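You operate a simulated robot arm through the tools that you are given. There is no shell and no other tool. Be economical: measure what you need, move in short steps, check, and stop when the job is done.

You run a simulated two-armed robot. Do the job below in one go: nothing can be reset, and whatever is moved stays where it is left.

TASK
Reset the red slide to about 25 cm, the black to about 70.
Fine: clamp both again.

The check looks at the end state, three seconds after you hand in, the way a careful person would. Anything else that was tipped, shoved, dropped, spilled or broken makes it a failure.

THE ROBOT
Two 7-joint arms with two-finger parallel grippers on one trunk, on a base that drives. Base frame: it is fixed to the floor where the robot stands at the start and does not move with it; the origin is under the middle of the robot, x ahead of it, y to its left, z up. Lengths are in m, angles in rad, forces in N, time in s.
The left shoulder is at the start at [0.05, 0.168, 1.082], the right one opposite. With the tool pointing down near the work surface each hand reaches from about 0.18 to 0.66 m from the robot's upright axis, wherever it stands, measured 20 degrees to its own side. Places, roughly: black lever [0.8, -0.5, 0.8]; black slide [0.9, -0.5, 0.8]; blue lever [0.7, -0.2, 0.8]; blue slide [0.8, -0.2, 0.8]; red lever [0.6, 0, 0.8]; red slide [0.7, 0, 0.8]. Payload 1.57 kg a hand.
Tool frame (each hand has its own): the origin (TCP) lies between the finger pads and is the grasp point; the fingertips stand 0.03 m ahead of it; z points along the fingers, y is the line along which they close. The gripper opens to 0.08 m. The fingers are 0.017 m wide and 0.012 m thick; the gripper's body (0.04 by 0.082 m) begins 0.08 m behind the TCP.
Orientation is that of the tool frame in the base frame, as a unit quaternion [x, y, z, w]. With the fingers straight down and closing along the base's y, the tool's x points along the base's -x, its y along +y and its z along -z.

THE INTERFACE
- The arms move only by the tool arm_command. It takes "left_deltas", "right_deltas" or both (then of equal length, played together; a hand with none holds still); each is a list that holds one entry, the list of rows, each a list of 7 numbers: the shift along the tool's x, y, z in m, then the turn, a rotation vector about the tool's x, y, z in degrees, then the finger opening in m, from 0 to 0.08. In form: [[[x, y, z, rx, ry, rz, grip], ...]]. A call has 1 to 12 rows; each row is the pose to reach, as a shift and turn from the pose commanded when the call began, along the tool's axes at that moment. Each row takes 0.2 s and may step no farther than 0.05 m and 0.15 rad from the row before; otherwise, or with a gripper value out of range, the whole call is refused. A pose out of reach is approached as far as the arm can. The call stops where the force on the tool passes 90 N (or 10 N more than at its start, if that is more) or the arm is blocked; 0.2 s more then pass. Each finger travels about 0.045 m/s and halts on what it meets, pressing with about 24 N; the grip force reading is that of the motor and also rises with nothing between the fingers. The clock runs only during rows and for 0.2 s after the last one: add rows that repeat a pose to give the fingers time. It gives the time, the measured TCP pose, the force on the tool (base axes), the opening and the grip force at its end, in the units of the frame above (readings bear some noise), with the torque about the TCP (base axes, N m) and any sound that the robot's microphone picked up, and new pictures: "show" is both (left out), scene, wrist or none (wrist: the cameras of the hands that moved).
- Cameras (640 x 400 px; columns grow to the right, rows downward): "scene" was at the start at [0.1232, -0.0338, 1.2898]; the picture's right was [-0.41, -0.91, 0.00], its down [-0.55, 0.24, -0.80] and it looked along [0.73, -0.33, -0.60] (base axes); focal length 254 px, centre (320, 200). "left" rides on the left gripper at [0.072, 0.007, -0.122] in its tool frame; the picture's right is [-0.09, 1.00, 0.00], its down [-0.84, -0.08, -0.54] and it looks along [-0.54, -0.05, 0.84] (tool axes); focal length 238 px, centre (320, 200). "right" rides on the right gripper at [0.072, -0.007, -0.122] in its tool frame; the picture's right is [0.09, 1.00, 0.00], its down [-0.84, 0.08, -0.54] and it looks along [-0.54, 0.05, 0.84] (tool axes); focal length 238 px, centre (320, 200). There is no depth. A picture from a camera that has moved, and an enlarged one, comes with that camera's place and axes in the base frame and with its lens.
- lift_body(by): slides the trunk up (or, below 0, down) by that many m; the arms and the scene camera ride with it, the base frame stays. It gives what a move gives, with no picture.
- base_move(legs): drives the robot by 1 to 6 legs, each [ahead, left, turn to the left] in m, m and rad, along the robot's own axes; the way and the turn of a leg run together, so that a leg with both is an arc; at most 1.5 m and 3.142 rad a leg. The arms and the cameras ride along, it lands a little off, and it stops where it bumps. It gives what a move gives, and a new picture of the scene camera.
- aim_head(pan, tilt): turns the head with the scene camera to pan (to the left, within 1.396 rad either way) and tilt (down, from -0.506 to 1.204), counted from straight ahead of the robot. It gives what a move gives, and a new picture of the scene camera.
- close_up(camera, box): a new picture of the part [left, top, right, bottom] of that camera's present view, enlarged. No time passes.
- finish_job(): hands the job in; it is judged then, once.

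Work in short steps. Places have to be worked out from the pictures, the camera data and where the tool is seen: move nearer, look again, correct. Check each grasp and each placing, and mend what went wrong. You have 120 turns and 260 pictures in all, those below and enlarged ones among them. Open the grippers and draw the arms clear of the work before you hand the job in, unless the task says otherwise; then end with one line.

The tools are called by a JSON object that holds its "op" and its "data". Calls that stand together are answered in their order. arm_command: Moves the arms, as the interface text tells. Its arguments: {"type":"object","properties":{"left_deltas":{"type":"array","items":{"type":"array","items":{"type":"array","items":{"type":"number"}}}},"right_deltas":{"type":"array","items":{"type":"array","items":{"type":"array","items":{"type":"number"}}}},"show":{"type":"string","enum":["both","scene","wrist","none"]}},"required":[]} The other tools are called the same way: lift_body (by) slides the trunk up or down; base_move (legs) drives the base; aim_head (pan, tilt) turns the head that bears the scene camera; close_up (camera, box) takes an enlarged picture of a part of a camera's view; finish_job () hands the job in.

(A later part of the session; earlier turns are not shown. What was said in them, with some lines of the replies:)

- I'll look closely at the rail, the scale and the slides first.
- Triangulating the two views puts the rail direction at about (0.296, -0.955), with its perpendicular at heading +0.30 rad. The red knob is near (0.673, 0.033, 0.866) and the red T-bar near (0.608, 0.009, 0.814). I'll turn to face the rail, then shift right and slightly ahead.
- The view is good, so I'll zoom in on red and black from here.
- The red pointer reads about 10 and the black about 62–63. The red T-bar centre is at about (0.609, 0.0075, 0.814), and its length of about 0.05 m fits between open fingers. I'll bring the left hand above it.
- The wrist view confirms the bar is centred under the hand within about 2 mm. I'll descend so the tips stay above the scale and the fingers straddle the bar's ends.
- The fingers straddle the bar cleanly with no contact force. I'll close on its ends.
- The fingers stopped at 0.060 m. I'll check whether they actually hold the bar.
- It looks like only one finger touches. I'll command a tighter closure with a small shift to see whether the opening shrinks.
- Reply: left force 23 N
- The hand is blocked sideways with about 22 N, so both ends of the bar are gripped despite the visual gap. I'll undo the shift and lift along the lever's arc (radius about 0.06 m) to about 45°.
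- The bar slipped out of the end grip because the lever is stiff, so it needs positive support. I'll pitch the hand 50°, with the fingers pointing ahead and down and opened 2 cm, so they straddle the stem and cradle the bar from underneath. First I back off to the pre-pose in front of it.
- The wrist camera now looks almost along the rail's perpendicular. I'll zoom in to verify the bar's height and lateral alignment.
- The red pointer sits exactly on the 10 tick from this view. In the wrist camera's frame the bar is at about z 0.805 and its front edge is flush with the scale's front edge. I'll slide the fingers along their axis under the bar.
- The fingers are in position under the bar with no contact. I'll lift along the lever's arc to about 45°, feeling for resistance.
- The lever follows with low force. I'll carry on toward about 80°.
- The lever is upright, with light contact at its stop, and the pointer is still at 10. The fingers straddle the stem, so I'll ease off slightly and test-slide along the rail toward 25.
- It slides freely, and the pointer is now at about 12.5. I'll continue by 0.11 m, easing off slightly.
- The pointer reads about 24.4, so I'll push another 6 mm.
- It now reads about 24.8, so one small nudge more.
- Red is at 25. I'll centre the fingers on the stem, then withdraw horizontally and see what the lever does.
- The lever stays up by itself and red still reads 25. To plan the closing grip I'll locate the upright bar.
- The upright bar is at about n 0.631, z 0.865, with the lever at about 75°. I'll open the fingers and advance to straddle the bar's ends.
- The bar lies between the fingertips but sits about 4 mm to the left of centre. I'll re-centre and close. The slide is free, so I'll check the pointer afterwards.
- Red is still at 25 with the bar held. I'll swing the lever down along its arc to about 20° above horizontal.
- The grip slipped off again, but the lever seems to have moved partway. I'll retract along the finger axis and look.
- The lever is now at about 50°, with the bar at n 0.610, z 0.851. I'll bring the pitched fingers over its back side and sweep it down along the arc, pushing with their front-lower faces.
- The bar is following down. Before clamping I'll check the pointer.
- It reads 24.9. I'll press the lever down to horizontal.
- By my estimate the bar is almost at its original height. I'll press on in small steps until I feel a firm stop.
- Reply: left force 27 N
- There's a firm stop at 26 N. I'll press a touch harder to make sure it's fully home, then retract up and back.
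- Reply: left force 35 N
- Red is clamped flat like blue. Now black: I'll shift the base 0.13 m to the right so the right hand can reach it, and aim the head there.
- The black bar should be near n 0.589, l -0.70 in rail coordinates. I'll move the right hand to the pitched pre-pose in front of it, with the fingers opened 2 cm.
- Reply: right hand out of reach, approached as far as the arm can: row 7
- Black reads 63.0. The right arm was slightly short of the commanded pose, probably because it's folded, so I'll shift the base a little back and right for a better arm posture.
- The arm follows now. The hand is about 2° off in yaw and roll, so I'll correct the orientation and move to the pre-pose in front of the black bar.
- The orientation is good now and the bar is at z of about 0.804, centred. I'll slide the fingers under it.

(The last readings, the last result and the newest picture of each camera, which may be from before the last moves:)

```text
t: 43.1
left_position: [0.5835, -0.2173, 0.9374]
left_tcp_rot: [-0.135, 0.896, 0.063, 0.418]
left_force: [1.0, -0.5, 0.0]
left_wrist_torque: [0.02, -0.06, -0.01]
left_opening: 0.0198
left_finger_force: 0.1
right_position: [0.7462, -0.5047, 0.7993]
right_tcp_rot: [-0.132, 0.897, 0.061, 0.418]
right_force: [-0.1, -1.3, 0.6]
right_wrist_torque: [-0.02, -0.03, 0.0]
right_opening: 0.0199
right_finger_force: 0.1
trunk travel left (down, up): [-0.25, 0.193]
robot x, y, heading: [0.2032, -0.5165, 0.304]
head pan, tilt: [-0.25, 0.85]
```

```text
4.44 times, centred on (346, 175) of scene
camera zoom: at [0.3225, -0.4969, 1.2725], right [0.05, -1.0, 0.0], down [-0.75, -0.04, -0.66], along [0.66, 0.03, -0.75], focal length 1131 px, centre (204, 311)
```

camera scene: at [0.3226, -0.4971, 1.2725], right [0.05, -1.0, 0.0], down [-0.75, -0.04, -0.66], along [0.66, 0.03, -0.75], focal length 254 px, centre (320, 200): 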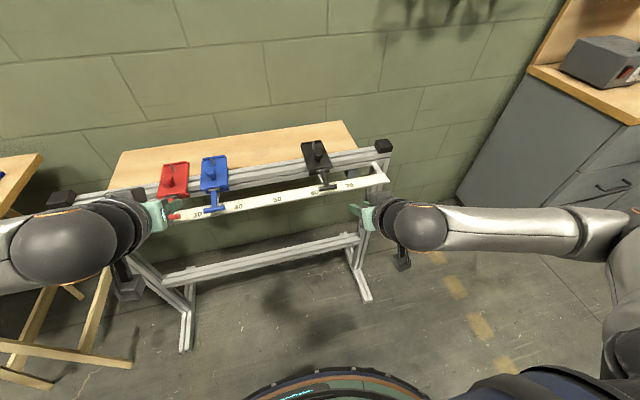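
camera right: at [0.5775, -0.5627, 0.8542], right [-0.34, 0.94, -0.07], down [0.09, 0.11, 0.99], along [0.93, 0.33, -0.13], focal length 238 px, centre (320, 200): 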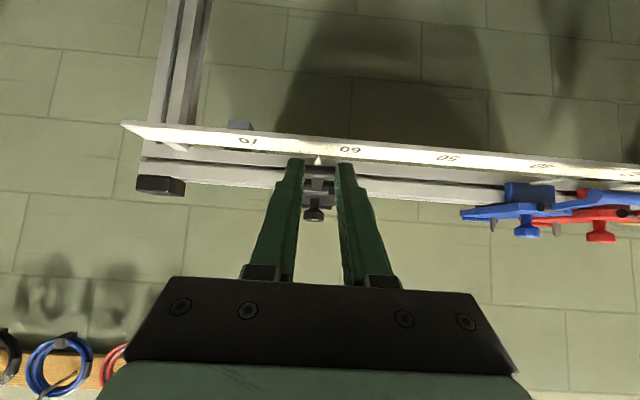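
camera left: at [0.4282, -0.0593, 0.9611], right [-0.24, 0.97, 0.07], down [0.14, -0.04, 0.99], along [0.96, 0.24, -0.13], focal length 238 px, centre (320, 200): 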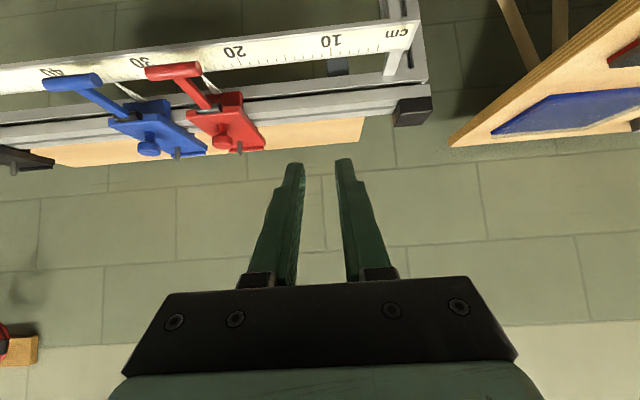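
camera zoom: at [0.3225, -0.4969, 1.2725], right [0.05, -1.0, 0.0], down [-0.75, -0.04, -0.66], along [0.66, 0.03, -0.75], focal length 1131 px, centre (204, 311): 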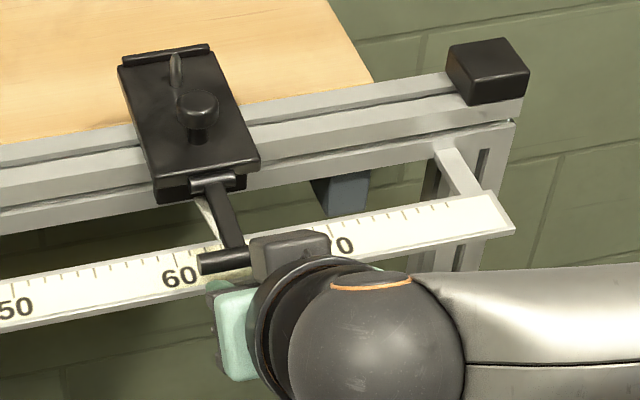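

The fingers are under the bar with no contact. I'll lift along the arc as I did for red.

{"op": "arm_command", "data": {"right_deltas": [[[-0.0046, 0, -0.0039, 0, 0, 0, 0.02], [-0.0092, 0, -0.0077, 0, 0, 0, 0.02], [-0.0181, 0, -0.0126, 0, 0, 0, 0.02], [-0.0255, 0, -0.015, 0, 0, 0, 0.02], [-0.0327, 0, -0.017, 0, 0, 0, 0.02], [-0.0481, 0, -0.0174, 0, 0, 0, 0.02]]], "show": "none"}}

{"op": "close_up", "data": {"camera": "scene", "box": [290, 130, 402, 220]}}

{"op": "close_up", "data": {"camera": "right", "box": [240, 60, 400, 200]}}

```text
t: 44.5
left_position: [0.5828, -0.219, 0.9369]
left_tcp_rot: [-0.135, 0.896, 0.062, 0.418]
left_force: [0.4, 0.1, -0.3]
left_wrist_torque: [-0.03, 0.0, 0.0]
left_opening: 0.0199
left_finger_force: 0.2
right_position: [0.7642, -0.4999, 0.8477]
right_tcp_rot: [-0.131, 0.897, 0.06, 0.418]
right_force: [-0.5, -0.6, 0.9]
right_wrist_torque: [0.0, 0.03, 0.01]
right_opening: 0.0196
right_finger_force: 0.0
trunk travel left (down, up): [-0.25, 0.193]
robot x, y, heading: [0.2034, -0.5122, 0.297]
head pan, tilt: [-0.25, 0.85]
```

```text
4.44 times, centred on (346, 175) of scene
camera zoom: at [0.3226, -0.4969, 1.2725], right [0.05, -1.0, 0.0], down [-0.75, -0.04, -0.66], along [0.66, 0.03, -0.75], focal length 1131 px, centre (204, 311)
```

zoom: 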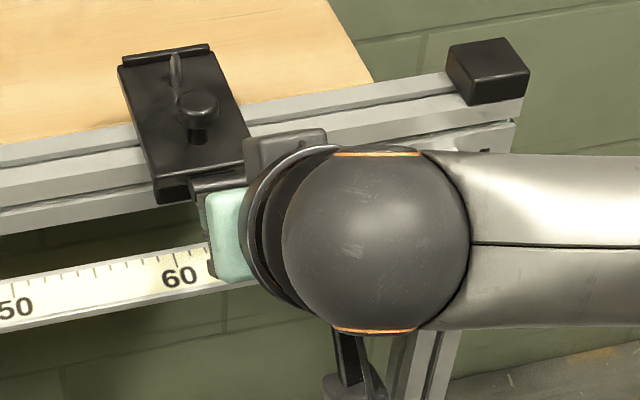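

```text
2.86 times, centred on (320, 130) of right
camera zoom: at [0.6325, -0.5466, 0.8714], right [-0.34, 0.94, -0.07], down [0.1, 0.11, 0.99], along [0.93, 0.33, -0.13], focal length 681 px, centre (320, 400)
```

zoom: 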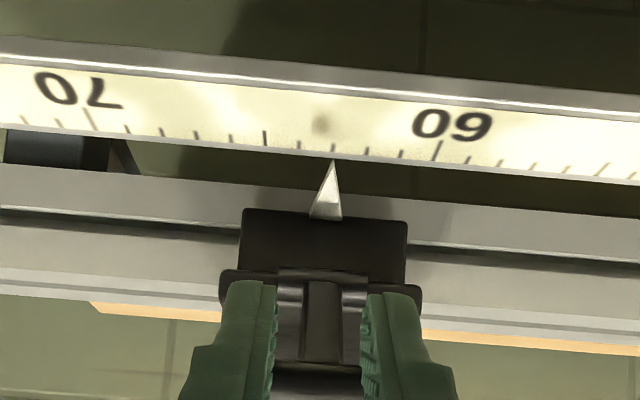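

The lever is rising with the stem between the fingers. I'll carry on to near-upright and then test-slide toward 70.

{"op": "arm_command", "data": {"right_deltas": [[[-0.0138, 0, 0.004, 0, 0, 0, 0.02], [-0.0281, 0, 0.0117, 0, 0, 0, 0.02], [-0.034, 0, 0.0172, 0, 0, 0, 0.02], [-0.03, 0, 0.0132, 0, 0, 0, 0.02], [-0.03, -0.01, 0.0132, 0, 0, 0, 0.02], [-0.03, -0.02, 0.0132, 0, 0, 0, 0.02], [-0.03, -0.03, 0.0132, 0, 0, 0, 0.02]]], "show": "wrist"}}

{"op": "close_up", "data": {"camera": "right", "box": [240, 20, 400, 120]}}

```text
t: 46.1
left_position: [0.5823, -0.2177, 0.9371]
left_tcp_rot: [-0.136, 0.896, 0.063, 0.418]
left_force: [-0.1, 0.8, -1.0]
left_wrist_torque: [0.01, 0.0, -0.02]
left_opening: 0.0202
left_finger_force: 0.0
right_position: [0.8006, -0.5208, 0.8621]
right_tcp_rot: [-0.131, 0.897, 0.06, 0.419]
right_force: [-3.3, 1.0, -5.0]
right_wrist_torque: [-0.12, 0.07, 0.03]
right_opening: 0.0204
right_finger_force: 0.6
trunk travel left (down, up): [-0.25, 0.193]
robot x, y, heading: [0.2062, -0.5144, 0.301]
head pan, tilt: [-0.25, 0.85]
camera right: at [0.6691, -0.5678, 0.8857], right [-0.34, 0.94, -0.07], down [0.1, 0.11, 0.99], along [0.94, 0.33, -0.13], focal length 238 px, centre (320, 200)
```

right: 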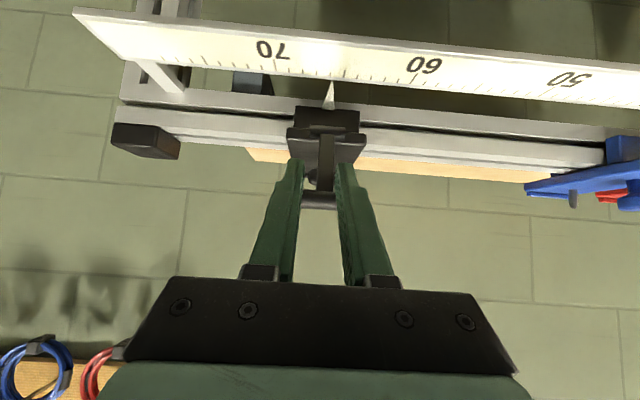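

```text
4.00 times, centred on (320, 70) of right
camera zoom: at [0.6691, -0.5678, 0.8857], right [-0.34, 0.94, -0.07], down [0.1, 0.11, 0.99], along [0.94, 0.33, -0.13], focal length 953 px, centre (320, 720)
```

zoom: 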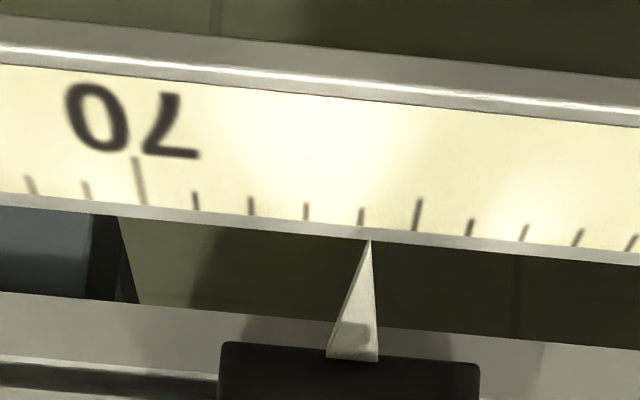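

It slides freely and now reads about 65.9. I'll push 4 cm more.

{"op": "arm_command", "data": {"right_deltas": [[[0, -0.01, 0, 0, 0, 0, 0.02], [0, -0.02, 0, 0, 0, 0, 0.02], [0, -0.03, 0, 0, 0, 0, 0.02], [0, -0.039, 0, 0, 0, 0, 0.02], [0, -0.039, 0, 0, 0, 0, 0.02]]], "show": "none"}}

{"op": "close_up", "data": {"camera": "right", "box": [240, 20, 400, 120]}}

```text
t: 47.4
left_position: [0.583, -0.2169, 0.9375]
left_tcp_rot: [-0.135, 0.896, 0.063, 0.418]
left_force: [0.2, 0.4, -0.2]
left_wrist_torque: [0.02, -0.03, -0.01]
left_opening: 0.0198
left_finger_force: 0.1
right_position: [0.8112, -0.5607, 0.8641]
right_tcp_rot: [-0.131, 0.897, 0.06, 0.419]
right_force: [-1.7, -0.5, -3.8]
right_wrist_torque: [-0.05, 0.04, -0.01]
right_opening: 0.0201
right_finger_force: 0.0
trunk travel left (down, up): [-0.25, 0.193]
robot x, y, heading: [0.2036, -0.5133, 0.295]
head pan, tilt: [-0.25, 0.85]
```

```text
4.00 times, centred on (320, 70) of right
camera zoom: at [0.6802, -0.6063, 0.8864], right [-0.34, 0.94, -0.07], down [0.1, 0.11, 0.99], along [0.94, 0.33, -0.13], focal length 953 px, centre (320, 720)
```

zoom: 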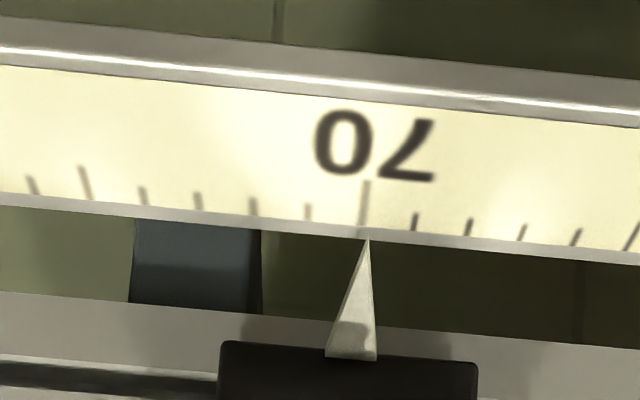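

It reads about 69.9. I'll add a tiny nudge, then centre the fingers and withdraw.

{"op": "arm_command", "data": {"right_deltas": [[[0, -0.0014, 0, 0, 0, 0, 0.02], [0, -0.0014, 0, 0, 0, 0, 0.02], [0, 0.003, 0, 0, 0, 0, 0.021], [0.0193, 0.003, -0.023, 0, 0, 0, 0.021], [0.0386, 0.003, -0.046, 0, 0, 0, 0.021], [0.0547, 0.003, -0.0651, 0, 0, 0, 0.03], [0.0547, 0.003, -0.0651, 0, 0, 0, 0.03]]], "show": "wrist"}}

{"op": "close_up", "data": {"camera": "right", "box": [240, 60, 400, 230]}}

{"op": "close_up", "data": {"camera": "scene", "box": [290, 130, 402, 220]}}

```text
t: 49.0
left_position: [0.582, -0.2183, 0.9362]
left_tcp_rot: [-0.135, 0.896, 0.064, 0.418]
left_force: [0.2, 0.9, -0.4]
left_wrist_torque: [0.01, 0.0, 0.01]
left_opening: 0.0201
left_finger_force: 0.0
right_position: [0.7288, -0.5812, 0.8653]
right_tcp_rot: [-0.132, 0.897, 0.061, 0.419]
right_force: [-0.4, 0.4, 0.2]
right_wrist_torque: [-0.01, -0.05, 0.01]
right_opening: 0.03
right_finger_force: 0.0
trunk travel left (down, up): [-0.25, 0.193]
robot x, y, heading: [0.204, -0.5125, 0.299]
head pan, tilt: [-0.25, 0.85]
camera right: at [0.5972, -0.6276, 0.8877], right [-0.34, 0.94, -0.07], down [0.09, 0.11, 0.99], along [0.94, 0.33, -0.13], focal length 238 px, centre (320, 200)
```

right: 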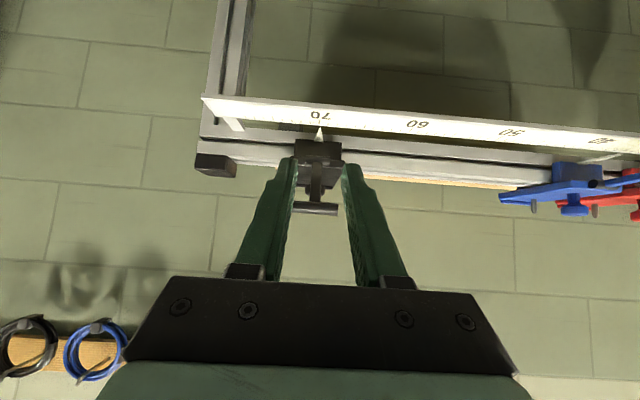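

```text
2.35 times, centred on (320, 145) of right
camera zoom: at [0.5972, -0.6276, 0.8877], right [-0.34, 0.94, -0.07], down [0.09, 0.11, 0.99], along [0.94, 0.33, -0.13], focal length 561 px, centre (320, 329)
```

zoom: 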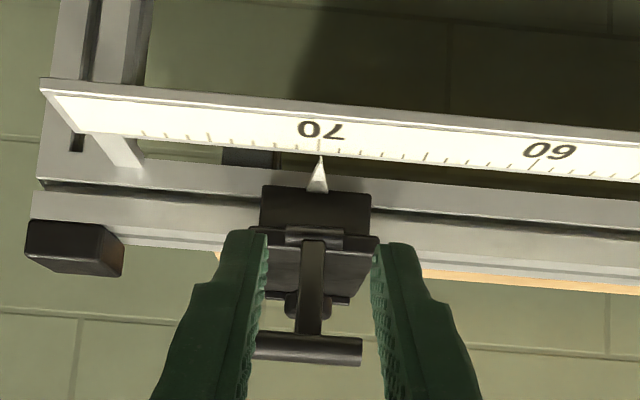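

```text
4.44 times, centred on (346, 175) of scene
camera zoom: at [0.3225, -0.4969, 1.2725], right [0.05, -1.0, 0.0], down [-0.75, -0.04, -0.66], along [0.66, 0.03, -0.75], focal length 1131 px, centre (204, 311)
```

zoom: 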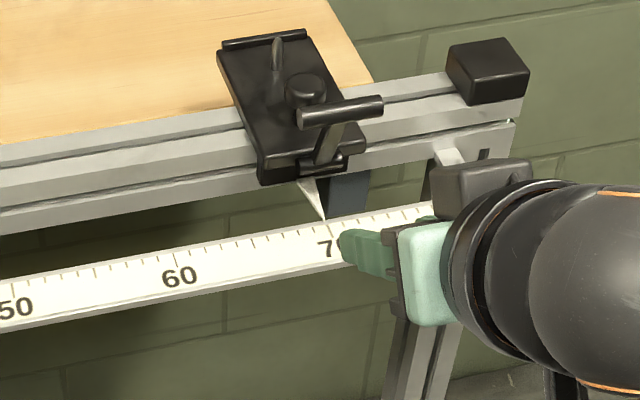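

Black's pointer sits at 70 and the lever holds at about 75°. I'll bring the fingers, opened to 3 cm so they straddle the knob, over the back of the bar and sweep it forward and down.

{"op": "arm_command", "data": {"right_deltas": [[[-0.023, 0.0016, -0.0193, 0, 0, 0, 0.03], [-0.0527, 0.0016, -0.0181, 0, 0, 0, 0.03], [-0.0784, 0.0016, 0.0125, 0, 0, 0, 0.03], [-0.1041, 0.0016, 0.0432, 0, 0, 0, 0.03], [-0.108, 0.0016, 0.0478, 0, 0, 0, 0.03], [-0.0912, 0.0016, 0.0619, 0, 0, 0, 0.03]]], "show": "wrist"}}

{"op": "close_up", "data": {"camera": "right", "box": [240, 60, 400, 200]}}

{"op": "close_up", "data": {"camera": "scene", "box": [290, 130, 402, 220]}}

```text
t: 50.4
left_position: [0.5823, -0.217, 0.9368]
left_tcp_rot: [-0.136, 0.896, 0.064, 0.418]
left_force: [0.2, 0.6, -0.4]
left_wrist_torque: [-0.04, 0.03, -0.01]
left_opening: 0.0199
left_finger_force: 0.0
right_position: [0.8299, -0.5466, 0.8913]
right_tcp_rot: [-0.132, 0.896, 0.061, 0.419]
right_force: [0.0, 0.0, 0.3]
right_wrist_torque: [0.02, 0.0, 0.01]
right_opening: 0.0301
right_finger_force: 0.0
trunk travel left (down, up): [-0.25, 0.193]
robot x, y, heading: [0.2036, -0.5167, 0.3]
head pan, tilt: [-0.25, 0.85]
camera right: at [0.6996, -0.5936, 0.9153], right [-0.34, 0.94, -0.07], down [0.1, 0.11, 0.99], along [0.93, 0.33, -0.13], focal length 238 px, centre (320, 200)
```

right: 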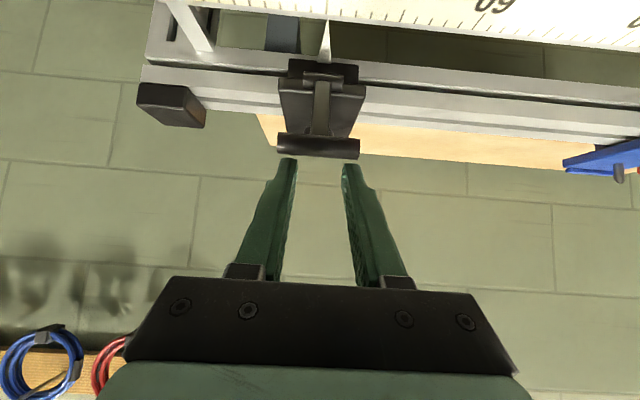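

```text
2.86 times, centred on (320, 130) of right
camera zoom: at [0.6996, -0.5936, 0.9153], right [-0.34, 0.94, -0.07], down [0.1, 0.11, 0.99], along [0.93, 0.33, -0.13], focal length 681 px, centre (320, 400)
```

zoom: 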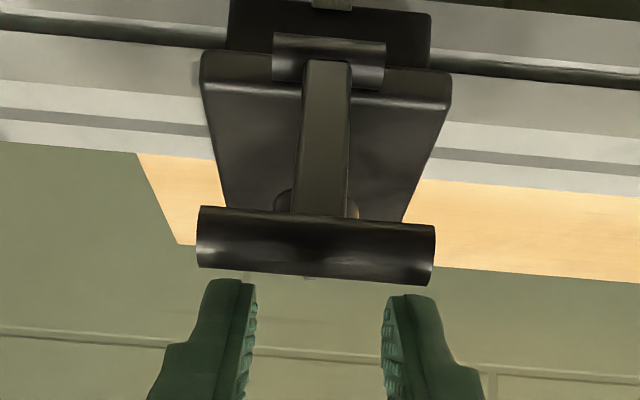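

```text
4.44 times, centred on (346, 175) of scene
camera zoom: at [0.3226, -0.4969, 1.2725], right [0.05, -1.0, 0.0], down [-0.75, -0.04, -0.66], along [0.66, 0.03, -0.75], focal length 1131 px, centre (204, 311)
```

zoom: 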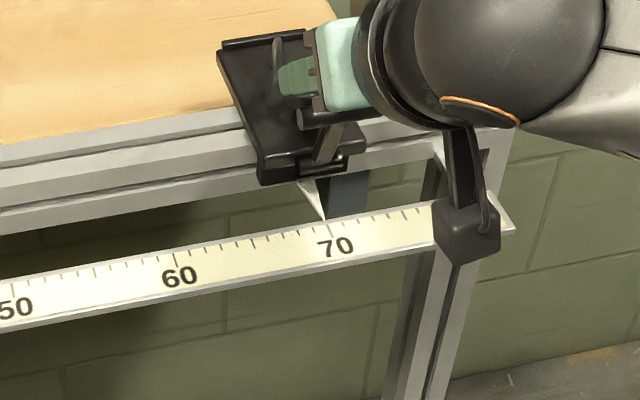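

The fingers are centred just behind and above the bar. I'll sweep it forward and down to about 20°.

{"op": "arm_command", "data": {"right_deltas": [[[0.009, 0, 0.0023, 0, 0, 0, 0.03], [0.0155, 0, -0.001, 0, 0, 0, 0.03], [0.022, 0, -0.0044, 0, 0, 0, 0.03], [0.0297, 0, -0.0061, 0, 0, 0, 0.03], [0.0374, 0, -0.0078, 0, 0, 0, 0.03], [0.0452, 0, -0.0075, 0, 0, 0, 0.03], [0.053, 0, -0.0071, 0, 0, 0, 0.03], [0.0631, 0, -0.0044, 0, 0, 0, 0.03]]], "show": "wrist"}}

{"op": "close_up", "data": {"camera": "right", "box": [240, 60, 400, 180]}}

```text
t: 52.1
left_position: [0.5835, -0.2171, 0.938]
left_tcp_rot: [-0.136, 0.896, 0.063, 0.418]
left_force: [-0.2, 0.0, -0.2]
left_wrist_torque: [-0.01, 0.0, -0.02]
left_opening: 0.0198
left_finger_force: 0.1
right_position: [0.7882, -0.5616, 0.8478]
right_tcp_rot: [-0.131, 0.897, 0.059, 0.418]
right_force: [-0.2, 0.6, 0.3]
right_wrist_torque: [-0.01, -0.02, -0.07]
right_opening: 0.03
right_finger_force: 0.0
trunk travel left (down, up): [-0.25, 0.193]
robot x, y, heading: [0.2022, -0.5116, 0.297]
head pan, tilt: [-0.25, 0.85]
camera right: at [0.6561, -0.6082, 0.8709], right [-0.34, 0.94, -0.07], down [0.1, 0.11, 0.99], along [0.93, 0.33, -0.13], focal length 238 px, centre (320, 200)
```

right: 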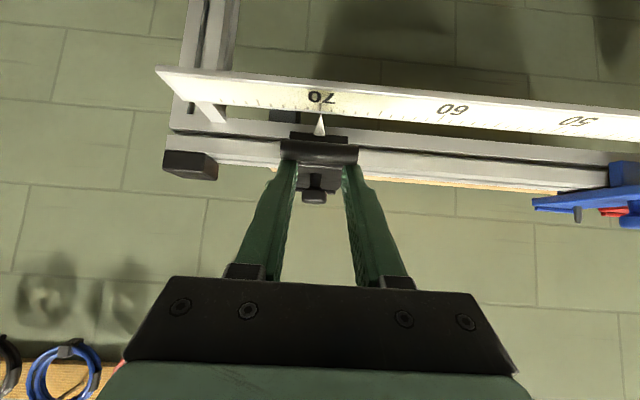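

```text
3.33 times, centred on (320, 120) of right
camera zoom: at [0.6561, -0.6082, 0.8709], right [-0.34, 0.94, -0.07], down [0.1, 0.11, 0.99], along [0.93, 0.33, -0.13], focal length 794 px, centre (320, 467)
```

zoom: 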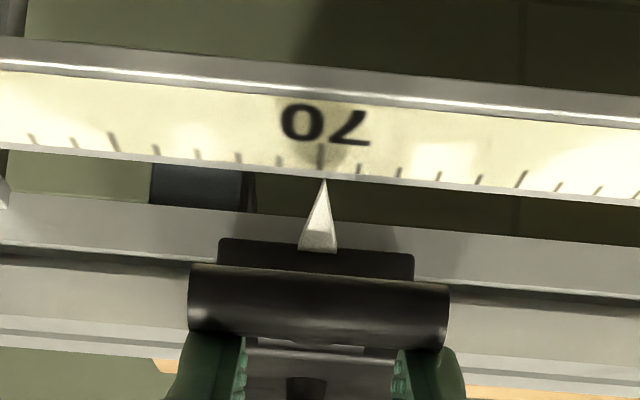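

It reads 69.9 with the lever nearly down. I'll press it home.

{"op": "arm_command", "data": {"right_deltas": [[[0.0056, 0, 0.0028, 0, 0, 0, 0.03], [0.0112, 0, 0.0055, 0, 0, 0, 0.03], [0.0146, 0, 0.008, 0, 0, 0, 0.03], [0.0181, 0, 0.0105, 0, 0, 0, 0.03], [0.0204, 0, 0.0124, 0, 0, 0, 0.03], [0.025, 0, 0.0163, 0, 0, 0, 0.03], [0.0275, 0, 0.0185, 0, 0, 0, 0.03]]], "show": "none"}}

{"op": "close_up", "data": {"camera": "right", "box": [240, 80, 400, 180]}}

```text
t: 53.8
left_position: [0.5822, -0.2164, 0.9379]
left_tcp_rot: [-0.136, 0.896, 0.063, 0.418]
left_force: [0.4, -0.6, -0.2]
left_wrist_torque: [-0.01, 0.03, 0.03]
left_opening: 0.0199
left_finger_force: 0.0
right_position: [0.7869, -0.5598, 0.8252]
right_tcp_rot: [-0.131, 0.892, 0.062, 0.428]
right_force: [8.6, 2.4, 28.4]
right_wrist_torque: [-0.29, -0.53, 0.12]
right_opening: 0.0302
right_finger_force: 0.2
trunk travel left (down, up): [-0.25, 0.193]
robot x, y, heading: [0.2045, -0.515, 0.298]
head pan, tilt: [-0.25, 0.85]
```

```text
4.00 times, centred on (320, 130) of right
camera zoom: at [0.6561, -0.6063, 0.8452], right [-0.34, 0.94, -0.07], down [0.07, 0.1, 0.99], along [0.94, 0.33, -0.1], focal length 953 px, centre (320, 480)
```

zoom: 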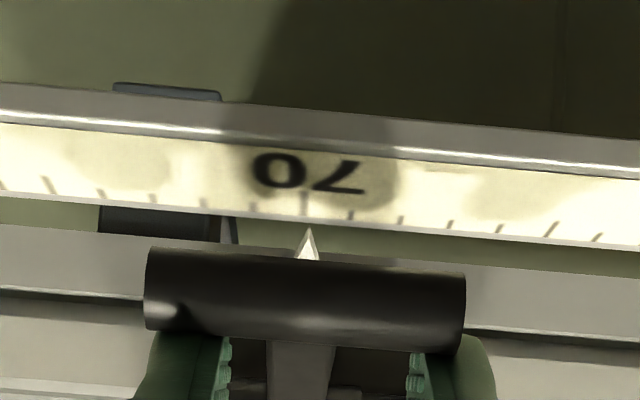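

There's a firm stop at 28 N and it still reads 69.9–70. I'll give it one slightly harder press, then retract the right hand.

{"op": "arm_command", "data": {"right_deltas": [[[0.004, 0, 0.0034, 0, 0, 0, 0.03], [0.004, 0, 0.0034, 0, 0, 0, 0.03]]], "show": "none"}}

{"op": "arm_command", "data": {"right_deltas": [[[-0.02, 0, -0.012, 0, 0, 0, 0.03], [-0.03, 0, -0.04, 0, 0, 0, 0.03], [-0.03, 0, -0.08, 0, 0, 0, 0.04], [-0.04, 0, -0.12, 0, 0, 0, 0.06], [-0.05, -0.03, -0.15, 0, 0, 0, 0.08], [-0.05, -0.06, -0.17, 0, 0, 0, 0.08]]]}}

{"op": "close_up", "data": {"camera": "scene", "box": [290, 130, 402, 220]}}

```text
t: 54.4
left_position: [0.5819, -0.2174, 0.9376]
left_tcp_rot: [-0.135, 0.895, 0.062, 0.42]
left_force: [-0.7, 0.5, -0.2]
left_wrist_torque: [0.02, 0.0, 0.02]
left_opening: 0.0199
left_finger_force: 0.0
right_position: [0.788, -0.5595, 0.824]
right_tcp_rot: [-0.129, 0.89, 0.062, 0.433]
right_force: [10.9, 4.7, 35.2]
right_wrist_torque: [-0.15, -0.5, 0.23]
right_opening: 0.0303
right_finger_force: 0.7
trunk travel left (down, up): [-0.25, 0.193]
robot x, y, heading: [0.203, -0.5154, 0.298]
head pan, tilt: [-0.25, 0.85]
```

```text
t: 55.8
left_position: [0.5819, -0.2173, 0.9373]
left_tcp_rot: [-0.136, 0.896, 0.064, 0.417]
left_force: [0.3, 1.6, 0.3]
left_wrist_torque: [-0.01, 0.02, 0.0]
left_opening: 0.0197
left_finger_force: 0.1
right_position: [0.7069, -0.647, 0.9585]
right_tcp_rot: [-0.133, 0.897, 0.062, 0.417]
right_force: [0.5, 0.0, -0.1]
right_wrist_torque: [0.03, -0.01, 0.03]
right_opening: 0.0799
right_finger_force: 0.1
trunk travel left (down, up): [-0.25, 0.193]
robot x, y, heading: [0.2001, -0.5168, 0.301]
head pan, tilt: [-0.25, 0.85]
camera scene: at [0.3223, -0.4971, 1.2725], right [0.05, -1.0, 0.0], down [-0.75, -0.04, -0.66], along [0.66, 0.03, -0.75], focal length 254 px, centre (320, 200)
camera right: at [0.5757, -0.6947, 0.9814], right [-0.34, 0.94, -0.07], down [0.1, 0.11, 0.99], along [0.93, 0.33, -0.13], focal length 238 px, centre (320, 200)
```

scene: 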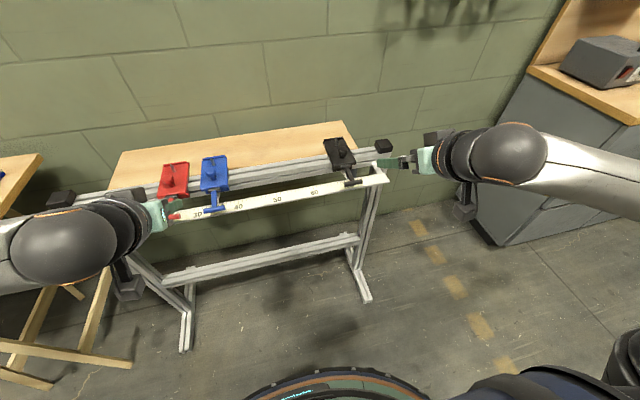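
right: 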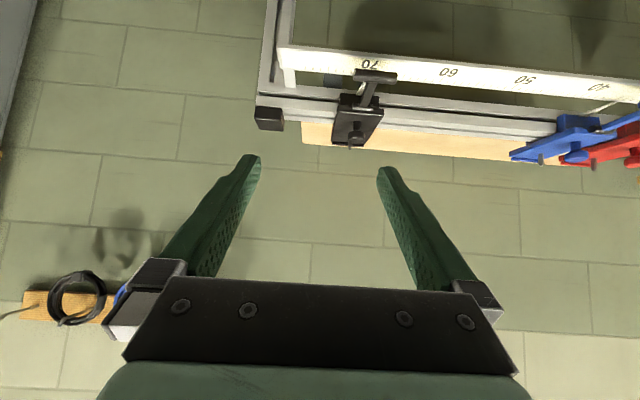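

```text
4.44 times, centred on (346, 175) of scene
camera zoom: at [0.3223, -0.4971, 1.2725], right [0.05, -1.0, 0.0], down [-0.75, -0.04, -0.66], along [0.66, 0.03, -0.75], focal length 1131 px, centre (204, 311)
```

zoom: 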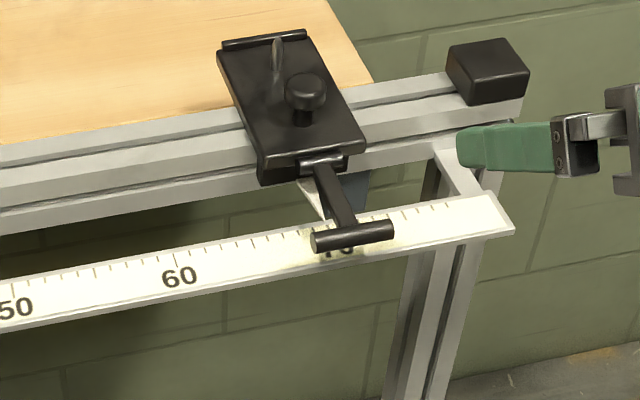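

Black is clamped flat at 70. I'll back the base away, which takes both hands clear, open the left gripper, and do a final look at everything.

{"op": "base_move", "data": {"legs": [[-0.2, 0, 0]]}}

{"op": "arm_command", "data": {"left_deltas": [[[0, 0.03, -0.03, 0, 0, 0, 0.05], [0, 0.06, -0.06, 0, 0, 0, 0.08], [0, 0.06, -0.06, 0, 0, 0, 0.08], [0, 0.06, -0.06, 0, 0, 0, 0.08]]], "show": "scene"}}

{"op": "aim_head", "data": {"pan": 0.1, "tilt": 0.7}}

```text
t: 57.4
left_position: [0.3919, -0.2781, 0.9378]
left_tcp_rot: [-0.135, 0.897, 0.063, 0.417]
left_force: [-0.4, -0.2, 0.3]
left_wrist_torque: [0.02, 0.01, -0.02]
left_opening: 0.0195
left_finger_force: 0.0
right_position: [0.5142, -0.7087, 0.9596]
right_tcp_rot: [-0.13, 0.897, 0.06, 0.418]
right_force: [-0.4, 0.3, 0.3]
right_wrist_torque: [0.02, 0.0, -0.02]
right_opening: 0.0802
right_finger_force: 0.1
trunk travel left (down, up): [-0.25, 0.193]
robot x, y, heading: [0.0101, -0.5701, 0.298]
head pan, tilt: [-0.25, 0.85]
camera scene: at [0.1305, -0.556, 1.2726], right [0.05, -1.0, 0.0], down [-0.75, -0.03, -0.66], along [0.66, 0.03, -0.75], focal length 254 px, centre (320, 200)
```

scene: 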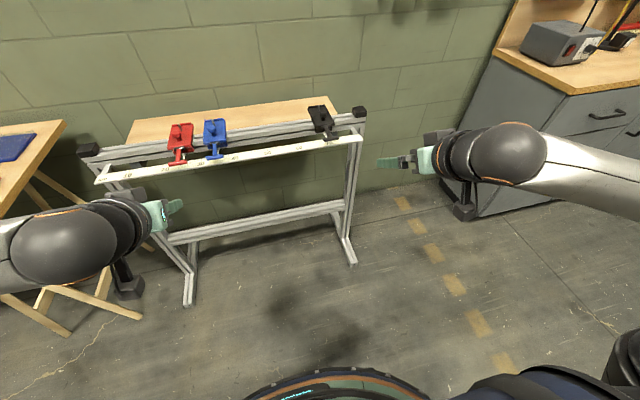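

```text
t: 58.4
left_position: [0.3519, -0.2253, 0.9816]
left_tcp_rot: [-0.135, 0.896, 0.063, 0.418]
left_force: [-0.2, -0.2, 0.8]
left_wrist_torque: [-0.01, -0.04, 0.0]
left_opening: 0.08
left_finger_force: 0.1
left hand out of reach, approached as far as the arm can: row 2, 3, 4
right_position: [0.5145, -0.7083, 0.9584]
right_tcp_rot: [-0.13, 0.897, 0.06, 0.418]
right_force: [-0.3, -0.1, -0.2]
right_wrist_torque: [-0.03, 0.01, -0.01]
right_opening: 0.0802
right_finger_force: 0.1
trunk travel left (down, up): [-0.25, 0.193]
robot x, y, heading: [0.0101, -0.5732, 0.296]
head pan, tilt: [-0.25, 0.85]
camera scene: at [0.1309, -0.5559, 1.2725], right [0.05, -1.0, 0.0], down [-0.75, -0.03, -0.66], along [0.66, 0.03, -0.75], focal length 254 px, centre (320, 200)
```

scene: 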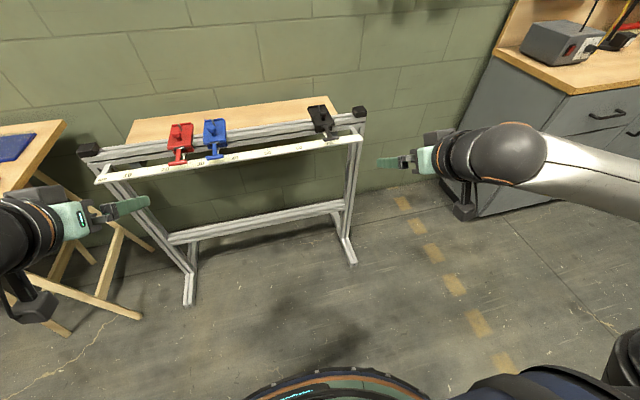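

```text
t: 59.2
left_position: [0.3503, -0.2243, 0.979]
left_tcp_rot: [-0.134, 0.896, 0.063, 0.418]
left_force: [-0.3, 0.1, 0.2]
left_wrist_torque: [0.0, 0.04, 0.02]
left_opening: 0.0801
left_finger_force: 0.2
right_position: [0.5165, -0.708, 0.9584]
right_tcp_rot: [-0.13, 0.897, 0.06, 0.418]
right_force: [0.2, -0.1, 0.4]
right_wrist_torque: [-0.01, -0.02, 0.03]
right_opening: 0.08
right_finger_force: 0.1
trunk travel left (down, up): [-0.25, 0.193]
robot x, y, heading: [0.0082, -0.5713, 0.295]
head pan, tilt: [0.099, 0.7]
camera scene: at [0.1312, -0.5269, 1.2847], right [0.38, -0.92, 0.0], down [-0.59, -0.25, -0.76], along [0.71, 0.29, -0.64], focal length 254 px, centre (320, 200)
```

scene: 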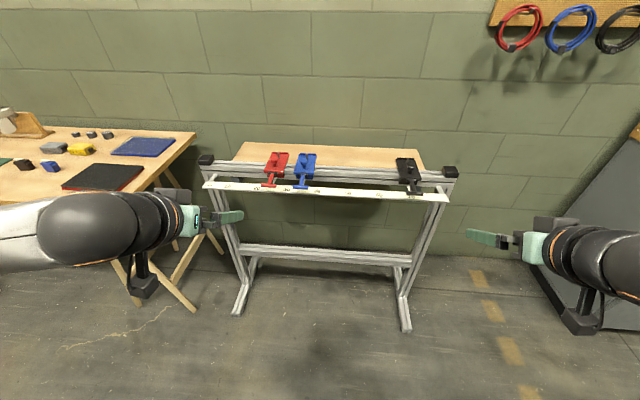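

Everything is standing undisturbed. One last zoom on the slides.

{"op": "close_up", "data": {"camera": "scene", "box": [250, 140, 340, 200]}}

{"op": "close_up", "data": {"camera": "scene", "box": [370, 145, 460, 205]}}

```text
6.67 times, centred on (295, 170) of scene
camera zoom: at [0.1312, -0.5269, 1.2847], right [0.38, -0.92, 0.0], down [-0.59, -0.25, -0.76], along [0.71, 0.29, -0.64], focal length 1696 px, centre (487, 400)
```

zoom: 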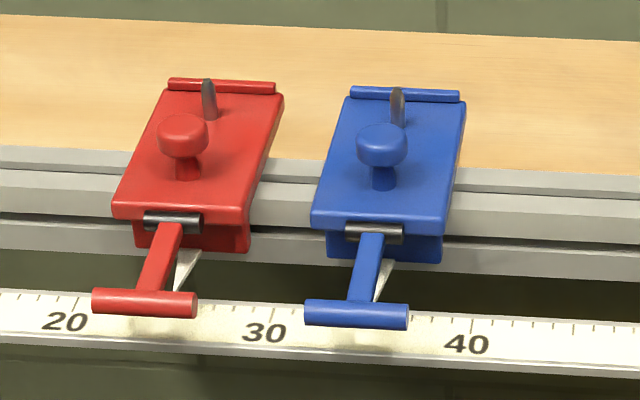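

```text
6.67 times, centred on (415, 175) of scene
camera zoom: at [0.1312, -0.5269, 1.2847], right [0.38, -0.92, 0.0], down [-0.59, -0.25, -0.76], along [0.71, 0.29, -0.64], focal length 1696 px, centre (-313, 367)
```

zoom: 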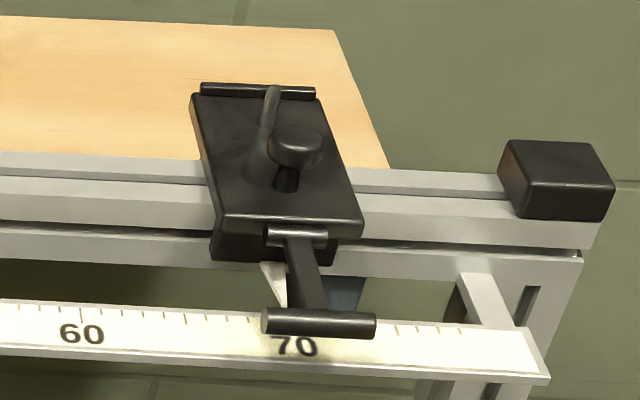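

Both slides are set and their levers lie flat like blue's. Both grippers are open and clear, so I'm handing in.

{"op": "finish_job", "data": {}}

```text
The job is handed in.
```

The red slide is at about 25 cm (read 24.9) and the black at about 70 cm (read 69.9–70). Both levers were pressed down to a firm stop to clamp them again, and nothing else was disturbed.
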